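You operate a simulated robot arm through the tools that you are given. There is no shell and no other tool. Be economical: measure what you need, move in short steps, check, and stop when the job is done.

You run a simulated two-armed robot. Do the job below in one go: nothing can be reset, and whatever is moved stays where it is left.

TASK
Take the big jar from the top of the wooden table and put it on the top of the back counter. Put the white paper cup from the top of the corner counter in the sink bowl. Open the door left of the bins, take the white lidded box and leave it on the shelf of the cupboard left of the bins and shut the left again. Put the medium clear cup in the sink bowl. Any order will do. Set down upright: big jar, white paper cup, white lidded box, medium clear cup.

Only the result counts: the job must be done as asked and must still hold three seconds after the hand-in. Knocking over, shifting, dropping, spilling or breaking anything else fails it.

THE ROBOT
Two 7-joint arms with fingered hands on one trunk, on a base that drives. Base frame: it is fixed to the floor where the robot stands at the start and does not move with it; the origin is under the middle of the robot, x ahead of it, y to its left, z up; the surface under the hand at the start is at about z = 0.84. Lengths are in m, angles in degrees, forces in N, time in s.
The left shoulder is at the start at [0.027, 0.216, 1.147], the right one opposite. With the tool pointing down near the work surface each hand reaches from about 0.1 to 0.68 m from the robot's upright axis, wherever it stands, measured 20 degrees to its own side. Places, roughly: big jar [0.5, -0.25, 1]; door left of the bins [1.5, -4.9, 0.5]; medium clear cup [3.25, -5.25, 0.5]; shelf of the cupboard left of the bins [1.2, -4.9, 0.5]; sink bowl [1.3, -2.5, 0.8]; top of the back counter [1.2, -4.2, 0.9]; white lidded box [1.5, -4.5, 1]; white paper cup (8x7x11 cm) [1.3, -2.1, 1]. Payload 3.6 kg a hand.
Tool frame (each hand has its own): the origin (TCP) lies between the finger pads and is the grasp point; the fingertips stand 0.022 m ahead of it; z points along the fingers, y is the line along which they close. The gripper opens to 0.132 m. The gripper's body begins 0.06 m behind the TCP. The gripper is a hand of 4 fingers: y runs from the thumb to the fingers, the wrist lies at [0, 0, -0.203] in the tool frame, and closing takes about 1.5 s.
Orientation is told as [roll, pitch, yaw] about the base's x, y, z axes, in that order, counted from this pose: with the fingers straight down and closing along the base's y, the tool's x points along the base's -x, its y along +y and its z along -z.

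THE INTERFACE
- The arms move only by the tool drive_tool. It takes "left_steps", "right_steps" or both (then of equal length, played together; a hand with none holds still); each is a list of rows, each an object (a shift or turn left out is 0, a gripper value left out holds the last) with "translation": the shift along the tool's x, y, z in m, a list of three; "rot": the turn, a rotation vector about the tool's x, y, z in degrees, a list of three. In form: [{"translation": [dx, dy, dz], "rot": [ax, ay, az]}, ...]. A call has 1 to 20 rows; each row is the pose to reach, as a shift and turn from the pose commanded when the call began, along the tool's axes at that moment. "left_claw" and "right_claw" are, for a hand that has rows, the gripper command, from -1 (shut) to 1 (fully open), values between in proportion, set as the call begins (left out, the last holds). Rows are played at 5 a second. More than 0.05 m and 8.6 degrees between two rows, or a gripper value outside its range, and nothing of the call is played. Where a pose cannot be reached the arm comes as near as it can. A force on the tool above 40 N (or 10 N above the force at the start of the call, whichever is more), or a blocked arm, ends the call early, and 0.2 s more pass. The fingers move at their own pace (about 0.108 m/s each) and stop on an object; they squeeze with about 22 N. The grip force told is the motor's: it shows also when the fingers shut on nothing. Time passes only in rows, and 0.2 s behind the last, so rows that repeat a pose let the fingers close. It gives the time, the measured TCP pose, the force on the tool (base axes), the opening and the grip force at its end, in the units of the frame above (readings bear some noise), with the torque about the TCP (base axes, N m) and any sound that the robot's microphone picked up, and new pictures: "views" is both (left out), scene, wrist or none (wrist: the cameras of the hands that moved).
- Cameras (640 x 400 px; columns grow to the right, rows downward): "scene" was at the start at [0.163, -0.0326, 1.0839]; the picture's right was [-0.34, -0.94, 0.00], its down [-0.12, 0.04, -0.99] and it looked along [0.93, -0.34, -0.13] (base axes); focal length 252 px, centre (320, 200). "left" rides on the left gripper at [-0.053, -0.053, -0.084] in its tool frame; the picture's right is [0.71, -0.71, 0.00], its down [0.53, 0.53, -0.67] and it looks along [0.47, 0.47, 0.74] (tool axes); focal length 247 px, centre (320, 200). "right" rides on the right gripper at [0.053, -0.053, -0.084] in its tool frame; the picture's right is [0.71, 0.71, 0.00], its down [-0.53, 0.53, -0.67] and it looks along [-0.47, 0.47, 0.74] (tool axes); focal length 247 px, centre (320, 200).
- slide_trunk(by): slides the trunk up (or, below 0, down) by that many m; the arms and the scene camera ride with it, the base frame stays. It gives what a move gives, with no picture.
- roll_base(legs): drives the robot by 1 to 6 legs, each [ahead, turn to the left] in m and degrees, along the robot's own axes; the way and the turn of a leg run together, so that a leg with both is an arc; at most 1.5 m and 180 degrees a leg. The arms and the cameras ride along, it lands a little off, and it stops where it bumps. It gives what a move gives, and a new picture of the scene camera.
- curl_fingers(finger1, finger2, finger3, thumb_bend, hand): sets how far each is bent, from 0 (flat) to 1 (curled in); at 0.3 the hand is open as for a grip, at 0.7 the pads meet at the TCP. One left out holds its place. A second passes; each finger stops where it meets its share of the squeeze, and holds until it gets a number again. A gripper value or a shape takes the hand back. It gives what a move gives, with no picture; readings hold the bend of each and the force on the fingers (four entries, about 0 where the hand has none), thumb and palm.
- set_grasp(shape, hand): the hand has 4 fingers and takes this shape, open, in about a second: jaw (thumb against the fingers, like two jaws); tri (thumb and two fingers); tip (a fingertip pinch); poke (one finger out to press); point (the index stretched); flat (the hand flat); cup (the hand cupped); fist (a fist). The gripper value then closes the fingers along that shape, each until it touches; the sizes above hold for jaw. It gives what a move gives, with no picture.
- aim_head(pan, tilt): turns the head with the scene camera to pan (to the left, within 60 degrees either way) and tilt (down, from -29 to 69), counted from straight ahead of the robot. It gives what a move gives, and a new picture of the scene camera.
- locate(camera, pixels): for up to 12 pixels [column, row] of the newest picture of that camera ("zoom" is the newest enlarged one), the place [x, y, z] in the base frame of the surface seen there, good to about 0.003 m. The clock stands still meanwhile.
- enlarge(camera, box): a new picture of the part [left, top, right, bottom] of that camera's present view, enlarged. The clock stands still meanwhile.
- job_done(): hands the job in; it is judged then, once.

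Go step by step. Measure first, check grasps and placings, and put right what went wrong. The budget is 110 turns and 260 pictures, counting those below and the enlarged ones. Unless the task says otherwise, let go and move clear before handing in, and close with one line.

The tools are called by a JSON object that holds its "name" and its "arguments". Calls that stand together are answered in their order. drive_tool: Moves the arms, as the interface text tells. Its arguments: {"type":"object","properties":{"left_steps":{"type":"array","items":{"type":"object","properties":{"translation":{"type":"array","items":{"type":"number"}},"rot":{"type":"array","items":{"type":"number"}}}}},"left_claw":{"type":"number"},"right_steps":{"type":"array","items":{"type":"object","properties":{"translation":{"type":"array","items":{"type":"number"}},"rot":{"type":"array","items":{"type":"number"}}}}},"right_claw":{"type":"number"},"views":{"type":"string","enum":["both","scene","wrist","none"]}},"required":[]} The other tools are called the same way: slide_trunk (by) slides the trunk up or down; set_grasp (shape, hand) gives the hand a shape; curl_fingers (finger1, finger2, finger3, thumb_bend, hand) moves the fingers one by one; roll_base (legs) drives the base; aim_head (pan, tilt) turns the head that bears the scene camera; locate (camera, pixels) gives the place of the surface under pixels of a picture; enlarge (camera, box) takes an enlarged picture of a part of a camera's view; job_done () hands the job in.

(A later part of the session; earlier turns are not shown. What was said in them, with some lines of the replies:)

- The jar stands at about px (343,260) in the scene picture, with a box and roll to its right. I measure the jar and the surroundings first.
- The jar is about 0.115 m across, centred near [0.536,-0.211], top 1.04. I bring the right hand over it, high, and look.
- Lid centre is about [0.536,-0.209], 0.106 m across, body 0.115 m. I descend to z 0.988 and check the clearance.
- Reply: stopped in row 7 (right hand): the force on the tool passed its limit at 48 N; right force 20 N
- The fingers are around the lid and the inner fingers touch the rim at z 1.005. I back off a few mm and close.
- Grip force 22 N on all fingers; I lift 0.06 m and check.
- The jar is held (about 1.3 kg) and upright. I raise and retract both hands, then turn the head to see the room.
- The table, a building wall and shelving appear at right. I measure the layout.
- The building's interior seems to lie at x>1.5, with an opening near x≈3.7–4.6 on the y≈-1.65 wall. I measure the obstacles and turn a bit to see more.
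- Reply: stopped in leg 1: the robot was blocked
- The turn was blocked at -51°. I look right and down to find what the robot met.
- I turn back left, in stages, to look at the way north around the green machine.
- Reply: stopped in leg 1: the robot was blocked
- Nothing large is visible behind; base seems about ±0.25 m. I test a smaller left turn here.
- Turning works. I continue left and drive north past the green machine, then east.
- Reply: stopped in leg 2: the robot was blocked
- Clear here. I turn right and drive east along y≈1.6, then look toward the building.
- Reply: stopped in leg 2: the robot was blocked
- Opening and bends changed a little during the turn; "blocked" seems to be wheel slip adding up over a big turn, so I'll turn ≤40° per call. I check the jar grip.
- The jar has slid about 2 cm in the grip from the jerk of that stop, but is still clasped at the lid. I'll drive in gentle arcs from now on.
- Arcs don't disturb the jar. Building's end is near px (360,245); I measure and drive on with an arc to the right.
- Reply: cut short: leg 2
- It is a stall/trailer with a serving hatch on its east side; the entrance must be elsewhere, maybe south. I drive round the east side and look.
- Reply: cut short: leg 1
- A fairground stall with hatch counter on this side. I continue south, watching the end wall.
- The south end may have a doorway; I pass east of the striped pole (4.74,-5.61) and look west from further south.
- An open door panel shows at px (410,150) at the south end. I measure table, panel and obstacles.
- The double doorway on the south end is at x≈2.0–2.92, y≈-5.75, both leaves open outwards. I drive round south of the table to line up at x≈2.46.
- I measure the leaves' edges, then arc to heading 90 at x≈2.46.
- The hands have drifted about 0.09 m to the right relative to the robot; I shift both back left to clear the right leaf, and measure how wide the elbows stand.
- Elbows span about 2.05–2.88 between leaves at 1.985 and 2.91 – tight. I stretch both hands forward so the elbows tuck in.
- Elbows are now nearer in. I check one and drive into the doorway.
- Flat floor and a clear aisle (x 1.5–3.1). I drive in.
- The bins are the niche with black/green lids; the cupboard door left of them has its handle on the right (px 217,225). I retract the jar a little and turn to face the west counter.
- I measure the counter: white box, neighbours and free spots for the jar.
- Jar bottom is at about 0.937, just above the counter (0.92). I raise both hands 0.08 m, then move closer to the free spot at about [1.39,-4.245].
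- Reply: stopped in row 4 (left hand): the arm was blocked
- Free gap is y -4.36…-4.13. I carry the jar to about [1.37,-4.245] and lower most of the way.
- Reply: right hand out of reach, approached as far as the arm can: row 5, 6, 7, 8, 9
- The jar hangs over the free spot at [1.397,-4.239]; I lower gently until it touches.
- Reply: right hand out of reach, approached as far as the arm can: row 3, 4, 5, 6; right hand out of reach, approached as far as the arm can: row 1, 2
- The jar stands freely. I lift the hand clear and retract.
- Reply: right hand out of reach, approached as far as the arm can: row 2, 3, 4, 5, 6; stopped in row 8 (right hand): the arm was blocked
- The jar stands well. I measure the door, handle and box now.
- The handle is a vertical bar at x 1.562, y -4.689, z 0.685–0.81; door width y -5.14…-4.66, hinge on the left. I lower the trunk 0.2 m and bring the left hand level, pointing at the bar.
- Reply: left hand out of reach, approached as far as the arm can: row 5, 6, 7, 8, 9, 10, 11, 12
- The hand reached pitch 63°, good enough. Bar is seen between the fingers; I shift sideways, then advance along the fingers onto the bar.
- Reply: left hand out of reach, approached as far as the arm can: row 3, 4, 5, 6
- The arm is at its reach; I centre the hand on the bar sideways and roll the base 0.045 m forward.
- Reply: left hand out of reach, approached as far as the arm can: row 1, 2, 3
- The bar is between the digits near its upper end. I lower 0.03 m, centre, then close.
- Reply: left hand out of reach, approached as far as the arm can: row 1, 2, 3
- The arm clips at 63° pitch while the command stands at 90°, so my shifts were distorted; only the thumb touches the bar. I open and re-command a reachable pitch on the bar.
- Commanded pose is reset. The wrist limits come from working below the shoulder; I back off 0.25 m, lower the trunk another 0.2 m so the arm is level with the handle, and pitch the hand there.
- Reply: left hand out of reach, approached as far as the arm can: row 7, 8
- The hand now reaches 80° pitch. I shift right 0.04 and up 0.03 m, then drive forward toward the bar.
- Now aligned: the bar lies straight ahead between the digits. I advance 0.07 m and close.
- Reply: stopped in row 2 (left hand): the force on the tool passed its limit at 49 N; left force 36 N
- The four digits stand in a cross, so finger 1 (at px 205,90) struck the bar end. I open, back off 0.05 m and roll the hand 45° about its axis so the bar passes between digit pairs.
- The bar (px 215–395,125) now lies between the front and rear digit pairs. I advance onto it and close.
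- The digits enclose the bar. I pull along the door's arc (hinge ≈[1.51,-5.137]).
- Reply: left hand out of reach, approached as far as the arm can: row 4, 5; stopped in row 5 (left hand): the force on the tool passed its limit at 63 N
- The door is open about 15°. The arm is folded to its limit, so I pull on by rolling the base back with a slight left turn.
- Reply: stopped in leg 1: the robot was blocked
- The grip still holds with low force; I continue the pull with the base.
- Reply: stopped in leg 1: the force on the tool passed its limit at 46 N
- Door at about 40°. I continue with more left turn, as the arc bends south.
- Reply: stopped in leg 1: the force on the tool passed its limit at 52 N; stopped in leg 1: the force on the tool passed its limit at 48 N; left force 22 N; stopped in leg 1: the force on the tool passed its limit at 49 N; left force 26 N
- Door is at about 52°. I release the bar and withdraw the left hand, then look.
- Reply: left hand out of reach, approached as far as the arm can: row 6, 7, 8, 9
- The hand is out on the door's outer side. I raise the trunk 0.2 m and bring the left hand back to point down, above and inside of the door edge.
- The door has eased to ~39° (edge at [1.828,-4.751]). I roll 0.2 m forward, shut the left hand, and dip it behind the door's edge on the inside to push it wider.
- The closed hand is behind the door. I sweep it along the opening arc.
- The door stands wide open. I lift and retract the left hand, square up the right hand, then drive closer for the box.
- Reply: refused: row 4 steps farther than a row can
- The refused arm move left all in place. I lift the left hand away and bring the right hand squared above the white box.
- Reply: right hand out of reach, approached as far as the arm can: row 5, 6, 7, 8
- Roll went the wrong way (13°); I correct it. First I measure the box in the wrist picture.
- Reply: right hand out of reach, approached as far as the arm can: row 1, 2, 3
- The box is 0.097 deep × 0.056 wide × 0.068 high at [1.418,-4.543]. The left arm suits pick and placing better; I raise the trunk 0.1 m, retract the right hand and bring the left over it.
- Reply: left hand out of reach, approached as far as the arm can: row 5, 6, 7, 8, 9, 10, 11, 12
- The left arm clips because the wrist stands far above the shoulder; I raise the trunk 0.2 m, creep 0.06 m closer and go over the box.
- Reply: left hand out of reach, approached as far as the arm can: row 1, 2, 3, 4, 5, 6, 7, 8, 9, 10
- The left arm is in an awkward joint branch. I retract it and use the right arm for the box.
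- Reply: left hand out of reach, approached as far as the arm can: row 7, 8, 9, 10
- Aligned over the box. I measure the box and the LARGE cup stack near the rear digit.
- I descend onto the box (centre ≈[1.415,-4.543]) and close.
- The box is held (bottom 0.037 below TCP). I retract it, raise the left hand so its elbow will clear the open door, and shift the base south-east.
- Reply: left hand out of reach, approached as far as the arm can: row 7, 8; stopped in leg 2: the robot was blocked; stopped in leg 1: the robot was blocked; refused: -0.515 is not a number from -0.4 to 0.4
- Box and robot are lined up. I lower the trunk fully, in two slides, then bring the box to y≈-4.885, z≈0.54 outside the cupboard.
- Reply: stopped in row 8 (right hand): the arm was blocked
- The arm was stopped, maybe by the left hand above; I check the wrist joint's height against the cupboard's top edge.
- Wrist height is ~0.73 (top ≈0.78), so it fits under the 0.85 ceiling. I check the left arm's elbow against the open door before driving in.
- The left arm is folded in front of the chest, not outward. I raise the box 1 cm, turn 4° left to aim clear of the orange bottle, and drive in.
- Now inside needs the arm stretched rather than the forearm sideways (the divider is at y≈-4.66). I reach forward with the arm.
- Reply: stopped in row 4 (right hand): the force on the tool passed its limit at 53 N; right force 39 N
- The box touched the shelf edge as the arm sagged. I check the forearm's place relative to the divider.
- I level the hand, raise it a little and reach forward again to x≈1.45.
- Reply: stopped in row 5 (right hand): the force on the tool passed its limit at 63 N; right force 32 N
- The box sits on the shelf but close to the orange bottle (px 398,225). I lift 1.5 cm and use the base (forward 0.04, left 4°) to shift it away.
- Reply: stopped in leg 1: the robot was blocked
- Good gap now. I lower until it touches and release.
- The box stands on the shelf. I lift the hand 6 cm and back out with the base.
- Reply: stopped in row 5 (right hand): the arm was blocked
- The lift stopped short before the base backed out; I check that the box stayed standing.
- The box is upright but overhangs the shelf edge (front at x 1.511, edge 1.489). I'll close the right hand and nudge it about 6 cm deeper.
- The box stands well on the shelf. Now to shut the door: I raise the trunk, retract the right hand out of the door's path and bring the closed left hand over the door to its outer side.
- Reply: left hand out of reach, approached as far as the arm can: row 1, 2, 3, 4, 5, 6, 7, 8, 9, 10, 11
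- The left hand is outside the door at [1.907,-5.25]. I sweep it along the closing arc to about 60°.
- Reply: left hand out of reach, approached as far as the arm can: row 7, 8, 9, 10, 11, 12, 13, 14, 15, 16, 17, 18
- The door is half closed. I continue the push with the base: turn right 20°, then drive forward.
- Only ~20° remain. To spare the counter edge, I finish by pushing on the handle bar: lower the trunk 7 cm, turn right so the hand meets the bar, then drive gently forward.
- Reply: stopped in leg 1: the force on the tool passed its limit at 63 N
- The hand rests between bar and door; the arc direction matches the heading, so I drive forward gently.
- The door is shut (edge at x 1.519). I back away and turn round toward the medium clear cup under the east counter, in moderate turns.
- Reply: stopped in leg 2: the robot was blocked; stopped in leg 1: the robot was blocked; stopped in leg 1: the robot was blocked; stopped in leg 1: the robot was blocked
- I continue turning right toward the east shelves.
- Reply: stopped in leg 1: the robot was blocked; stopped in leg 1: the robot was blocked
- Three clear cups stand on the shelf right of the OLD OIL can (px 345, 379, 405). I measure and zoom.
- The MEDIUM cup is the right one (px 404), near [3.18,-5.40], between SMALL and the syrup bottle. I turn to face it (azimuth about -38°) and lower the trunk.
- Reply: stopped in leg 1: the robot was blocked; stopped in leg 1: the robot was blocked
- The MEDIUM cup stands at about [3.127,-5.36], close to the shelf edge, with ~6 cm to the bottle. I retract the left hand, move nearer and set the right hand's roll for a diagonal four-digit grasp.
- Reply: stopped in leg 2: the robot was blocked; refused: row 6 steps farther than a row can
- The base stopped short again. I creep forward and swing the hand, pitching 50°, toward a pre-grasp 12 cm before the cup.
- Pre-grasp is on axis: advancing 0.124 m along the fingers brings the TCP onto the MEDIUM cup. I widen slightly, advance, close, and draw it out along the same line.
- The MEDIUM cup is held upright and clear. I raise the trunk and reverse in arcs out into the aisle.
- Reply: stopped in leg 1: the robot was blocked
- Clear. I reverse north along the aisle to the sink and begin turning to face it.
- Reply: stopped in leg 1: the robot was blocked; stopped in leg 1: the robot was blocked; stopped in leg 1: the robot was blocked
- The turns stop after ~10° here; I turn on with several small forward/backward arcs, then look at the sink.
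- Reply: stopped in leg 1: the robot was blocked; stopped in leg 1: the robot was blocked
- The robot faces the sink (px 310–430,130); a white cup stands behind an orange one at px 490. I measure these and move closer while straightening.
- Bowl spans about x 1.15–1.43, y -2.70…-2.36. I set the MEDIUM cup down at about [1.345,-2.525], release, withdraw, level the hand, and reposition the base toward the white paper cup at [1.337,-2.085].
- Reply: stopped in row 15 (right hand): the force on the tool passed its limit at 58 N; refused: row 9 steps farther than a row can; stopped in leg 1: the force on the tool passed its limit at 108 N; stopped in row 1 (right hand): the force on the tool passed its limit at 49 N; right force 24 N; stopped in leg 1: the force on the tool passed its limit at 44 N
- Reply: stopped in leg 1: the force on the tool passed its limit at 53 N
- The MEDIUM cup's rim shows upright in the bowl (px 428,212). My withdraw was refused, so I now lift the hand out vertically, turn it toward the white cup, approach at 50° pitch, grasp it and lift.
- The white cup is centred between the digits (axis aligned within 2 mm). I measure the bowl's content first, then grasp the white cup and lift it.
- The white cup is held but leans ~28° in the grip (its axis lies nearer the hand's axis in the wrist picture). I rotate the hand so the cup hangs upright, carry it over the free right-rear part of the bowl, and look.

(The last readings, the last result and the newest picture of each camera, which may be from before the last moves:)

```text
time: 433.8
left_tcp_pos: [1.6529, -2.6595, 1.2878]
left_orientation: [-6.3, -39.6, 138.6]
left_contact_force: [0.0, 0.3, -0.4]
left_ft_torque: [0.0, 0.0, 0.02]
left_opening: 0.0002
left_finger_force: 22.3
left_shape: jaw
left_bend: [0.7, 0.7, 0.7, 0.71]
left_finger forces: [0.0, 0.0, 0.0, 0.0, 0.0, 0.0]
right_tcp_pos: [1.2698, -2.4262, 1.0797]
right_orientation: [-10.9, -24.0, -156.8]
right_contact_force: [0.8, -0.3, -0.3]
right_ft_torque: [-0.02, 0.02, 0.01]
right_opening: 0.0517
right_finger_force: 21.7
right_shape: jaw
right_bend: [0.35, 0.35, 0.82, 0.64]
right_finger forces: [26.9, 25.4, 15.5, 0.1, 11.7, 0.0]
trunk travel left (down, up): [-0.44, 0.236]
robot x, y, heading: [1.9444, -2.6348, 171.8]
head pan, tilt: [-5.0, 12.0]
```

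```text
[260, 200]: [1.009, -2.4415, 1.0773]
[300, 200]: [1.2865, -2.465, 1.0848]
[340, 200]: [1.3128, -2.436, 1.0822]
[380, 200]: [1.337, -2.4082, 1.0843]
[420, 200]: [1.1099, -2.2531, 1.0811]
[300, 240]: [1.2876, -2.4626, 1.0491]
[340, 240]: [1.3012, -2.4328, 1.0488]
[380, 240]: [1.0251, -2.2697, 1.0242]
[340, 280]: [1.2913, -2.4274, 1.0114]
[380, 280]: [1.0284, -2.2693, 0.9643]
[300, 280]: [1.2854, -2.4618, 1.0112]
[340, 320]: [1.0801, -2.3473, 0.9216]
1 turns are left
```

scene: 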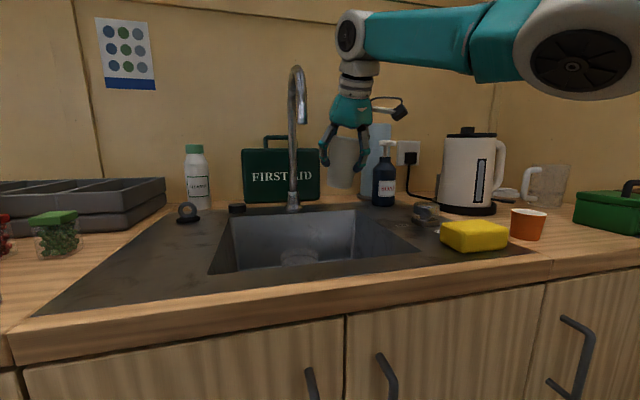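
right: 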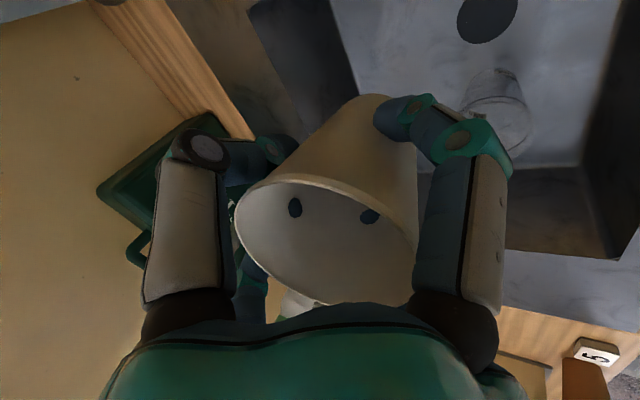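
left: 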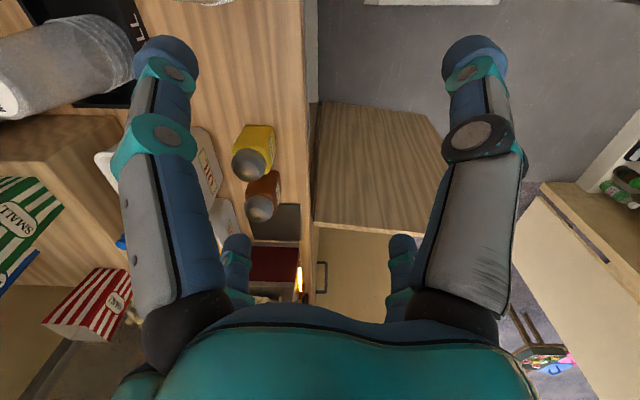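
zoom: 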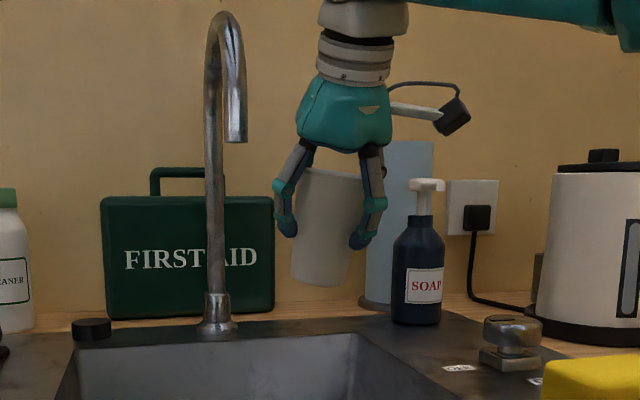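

The white cup hangs nearly upright (about 12° back, 8° left by the measured surface points); the MEDIUM cup's rim shows upright at px (300,257). In this last turn I straighten it, lower it into the free part of the bowl, let go, rise straight up, back off and hand in.

{"name": "drive_tool", "arguments": {"right_steps": [{"translation": [0.0078, -0.0013, -0.0032], "rot": [1.45, 7.0, -2.0]}, {"translation": [0.0155, -0.0027, -0.0065], "rot": [2.9, 14.0, -4.0]}, {"translation": [0.0155, -0.0027, -0.0065], "rot": [2.9, 14.0, -4.0]}], "views": "none"}}

{"name": "drive_tool", "arguments": {"right_steps": [{"translation": [0.0025, 0.0037, 0.0149]}, {"translation": [0.0051, 0.0074, 0.0298]}, {"translation": [0.0076, 0.0111, 0.0447]}, {"translation": [0.0101, 0.0149, 0.0596]}, {"translation": [0.0127, 0.0186, 0.0745]}, {"translation": [0.0152, 0.0223, 0.0894]}, {"translation": [0.0178, 0.026, 0.1043]}, {"translation": [0.0203, 0.0297, 0.1192]}, {"translation": [0.0228, 0.0334, 0.1341]}, {"translation": [0.0254, 0.0371, 0.149]}, {"translation": [0.0279, 0.0409, 0.1639]}, {"translation": [0.0304, 0.0446, 0.1788]}, {"translation": [0.033, 0.0483, 0.1937]}, {"translation": [0.0355, 0.052, 0.2086]}, {"translation": [0.0355, 0.052, 0.2086]}], "views": "none"}}

{"name": "drive_tool", "arguments": {"right_steps": [{}, {}, {}, {}, {}, {}, {}], "right_claw": 1, "views": "none"}}

{"name": "drive_tool", "arguments": {"right_steps": [{"translation": [-0.0049, -0.0072, -0.0287]}, {"translation": [-0.0098, -0.0143, -0.0574]}, {"translation": [-0.0147, -0.0215, -0.0861]}, {"translation": [-0.0195, -0.0286, -0.1148]}, {"translation": [-0.0244, -0.0358, -0.1435]}, {"translation": [-0.0293, -0.043, -0.1722]}, {"translation": [-0.0342, -0.0501, -0.2009]}, {"translation": [-0.0391, -0.0573, -0.2296]}, {"translation": [-0.0391, -0.0573, -0.2296]}], "views": "scene"}}

{"name": "roll_base", "arguments": {"legs": [[-0.2, 0]]}}

{"name": "job_done", "arguments": {}}

```text
time: 434.6
left_tcp_pos: [1.6541, -2.658, 1.2874]
left_orientation: [-6.4, -39.8, 138.6]
left_contact_force: [-0.2, 0.5, -0.1]
left_ft_torque: [0.02, -0.03, 0.04]
left_opening: 0.0002
left_finger_force: 21.8
left_shape: jaw
left_bend: [0.7, 0.7, 0.7, 0.71]
left_finger forces: [0.0, 0.0, 0.0, 0.0, 0.0, 0.1]
right_tcp_pos: [1.2991, -2.4141, 1.0756]
right_orientation: [-14.2, -9.3, -155.8]
right_contact_force: [0.6, -1.1, -0.7]
right_ft_torque: [0.03, 0.03, 0.01]
right_opening: 0.0518
right_finger_force: 22.1
right_shape: jaw
right_bend: [0.35, 0.35, 0.82, 0.64]
right_finger forces: [26.9, 25.6, 15.4, 0.0, 11.5, 0.0]
right hand out of reach, approached as far as the arm can: row 2, 3
trunk travel left (down, up): [-0.44, 0.236]
robot x, y, heading: [1.9441, -2.6346, 171.5]
head pan, tilt: [-5.0, 12.0]
```

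```text
time: 437.8
left_tcp_pos: [1.6535, -2.6577, 1.2872]
left_orientation: [-6.5, -39.8, 138.6]
left_contact_force: [-0.3, -1.2, 0.2]
left_ft_torque: [0.0, -0.01, 0.02]
left_opening: 0.0
left_finger_force: 22.1
left_shape: jaw
left_bend: [0.7, 0.7, 0.7, 0.71]
left_finger forces: [0.0, 0.0, 0.1, 0.1, 0.0, 0.1]
right_tcp_pos: [1.3068, -2.4117, 0.8561]
right_orientation: [-14.2, -9.4, -155.8]
right_contact_force: [0.0, 0.2, -0.7]
right_ft_torque: [0.04, 0.0, -0.02]
right_opening: 0.0517
right_finger_force: 22.4
right_shape: jaw
right_bend: [0.35, 0.35, 0.82, 0.64]
right_finger forces: [26.9, 25.8, 15.3, 0.0, 11.4, 0.0]
right hand out of reach, approached as far as the arm can: row 12, 13, 14, 15
trunk travel left (down, up): [-0.44, 0.236]
robot x, y, heading: [1.9428, -2.6354, 171.7]
head pan, tilt: [-5.0, 12.0]
```

```text
time: 439.4
left_tcp_pos: [1.6545, -2.6589, 1.2858]
left_orientation: [-6.4, -39.8, 138.6]
left_contact_force: [0.6, -0.1, 0.4]
left_ft_torque: [0.0, 0.03, 0.0]
left_opening: 0.0
left_finger_force: 22.0
left_shape: jaw
left_bend: [0.7, 0.7, 0.7, 0.71]
left_finger forces: [0.0, 0.0, 0.0, 0.0, 0.0, 0.1]
right_tcp_pos: [1.3073, -2.4142, 0.8575]
right_orientation: [-14.1, -9.4, -155.7]
right_contact_force: [0.3, -14.1, 1.2]
right_ft_torque: [0.01, 0.05, 0.37]
right_opening: 0.1303
right_finger_force: 0.1
right_shape: jaw
right_bend: [0.3, 0.3, 0.3, 0.38]
right_finger forces: [0.0, 0.0, 0.0, 0.0, 14.6, 0.1]
trunk travel left (down, up): [-0.44, 0.236]
robot x, y, heading: [1.9417, -2.6357, 171.9]
head pan, tilt: [-5.0, 12.0]
```

```text
time: 441.4
left_tcp_pos: [1.6538, -2.6581, 1.2871]
left_orientation: [-6.3, -39.5, 138.5]
left_contact_force: [0.5, -0.7, -0.1]
left_ft_torque: [0.01, 0.0, -0.02]
left_opening: 0.0
left_finger_force: 21.7
left_shape: jaw
left_bend: [0.7, 0.7, 0.7, 0.71]
left_finger forces: [0.0, 0.0, 0.0, 0.0, 0.1, 0.0]
right_tcp_pos: [1.3042, -2.4141, 1.0975]
right_orientation: [-14.0, -9.2, -155.9]
right_contact_force: [0.1, 0.3, 0.0]
right_ft_torque: [0.01, -0.02, 0.02]
right_opening: 0.1319
right_finger_force: 0.0
right_shape: jaw
right_bend: [0.3, 0.3, 0.3, 0.3]
right_finger forces: [0.0, 0.0, 0.1, 0.1, 0.1, 0.0]
right hand out of reach, approached as far as the arm can: row 1, 2, 3, 4, 5, 6, 7, 8, 9
trunk travel left (down, up): [-0.44, 0.236]
robot x, y, heading: [1.9469, -2.6315, 171.5]
head pan, tilt: [-5.0, 12.0]
```

scene: 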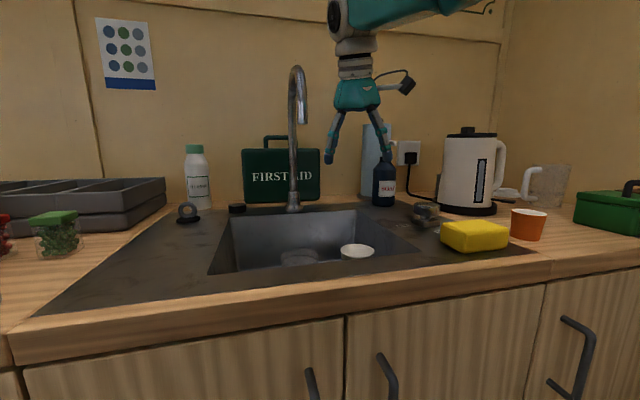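

```text
time: 443.0
left_tcp_pos: [1.8513, -2.686, 1.2874]
left_orientation: [-6.3, -39.8, 138.4]
left_contact_force: [0.3, -0.2, 0.5]
left_ft_torque: [0.02, 0.01, 0.04]
left_opening: 0.0
left_finger_force: 22.3
left_shape: jaw
left_bend: [0.7, 0.7, 0.7, 0.71]
left_finger forces: [0.0, 0.1, 0.0, 0.0, 0.0, 0.0]
right_tcp_pos: [1.5046, -2.4409, 1.099]
right_orientation: [-13.9, -9.3, -156.1]
right_contact_force: [0.0, -0.5, 0.0]
right_ft_torque: [-0.01, -0.01, 0.02]
right_opening: 0.132
right_finger_force: 0.0
right_shape: jaw
right_bend: [0.3, 0.3, 0.3, 0.3]
right_finger forces: [0.0, 0.1, 0.0, 0.1, 0.1, 0.0]
trunk travel left (down, up): [-0.44, 0.236]
robot x, y, heading: [2.1429, -2.66, 171.6]
head pan, tilt: [-5.0, 12.0]
```

scene: 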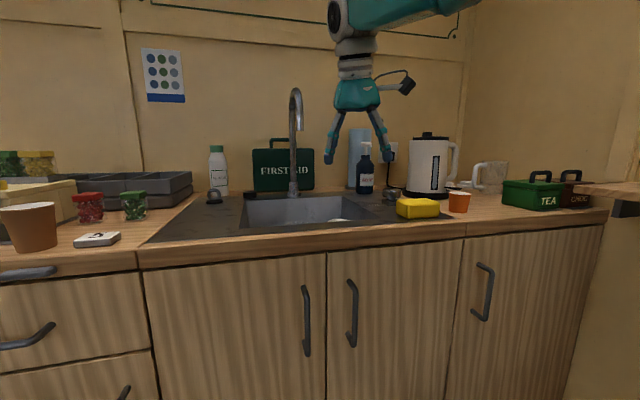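

```text
The job is handed in.
```

The job is handed in: the big jar is upright on the back counter, the white lidded box is on the cupboard shelf with the door shut, and the white paper cup and medium clear cup both looked upright in the sink bowl in the last pictures.
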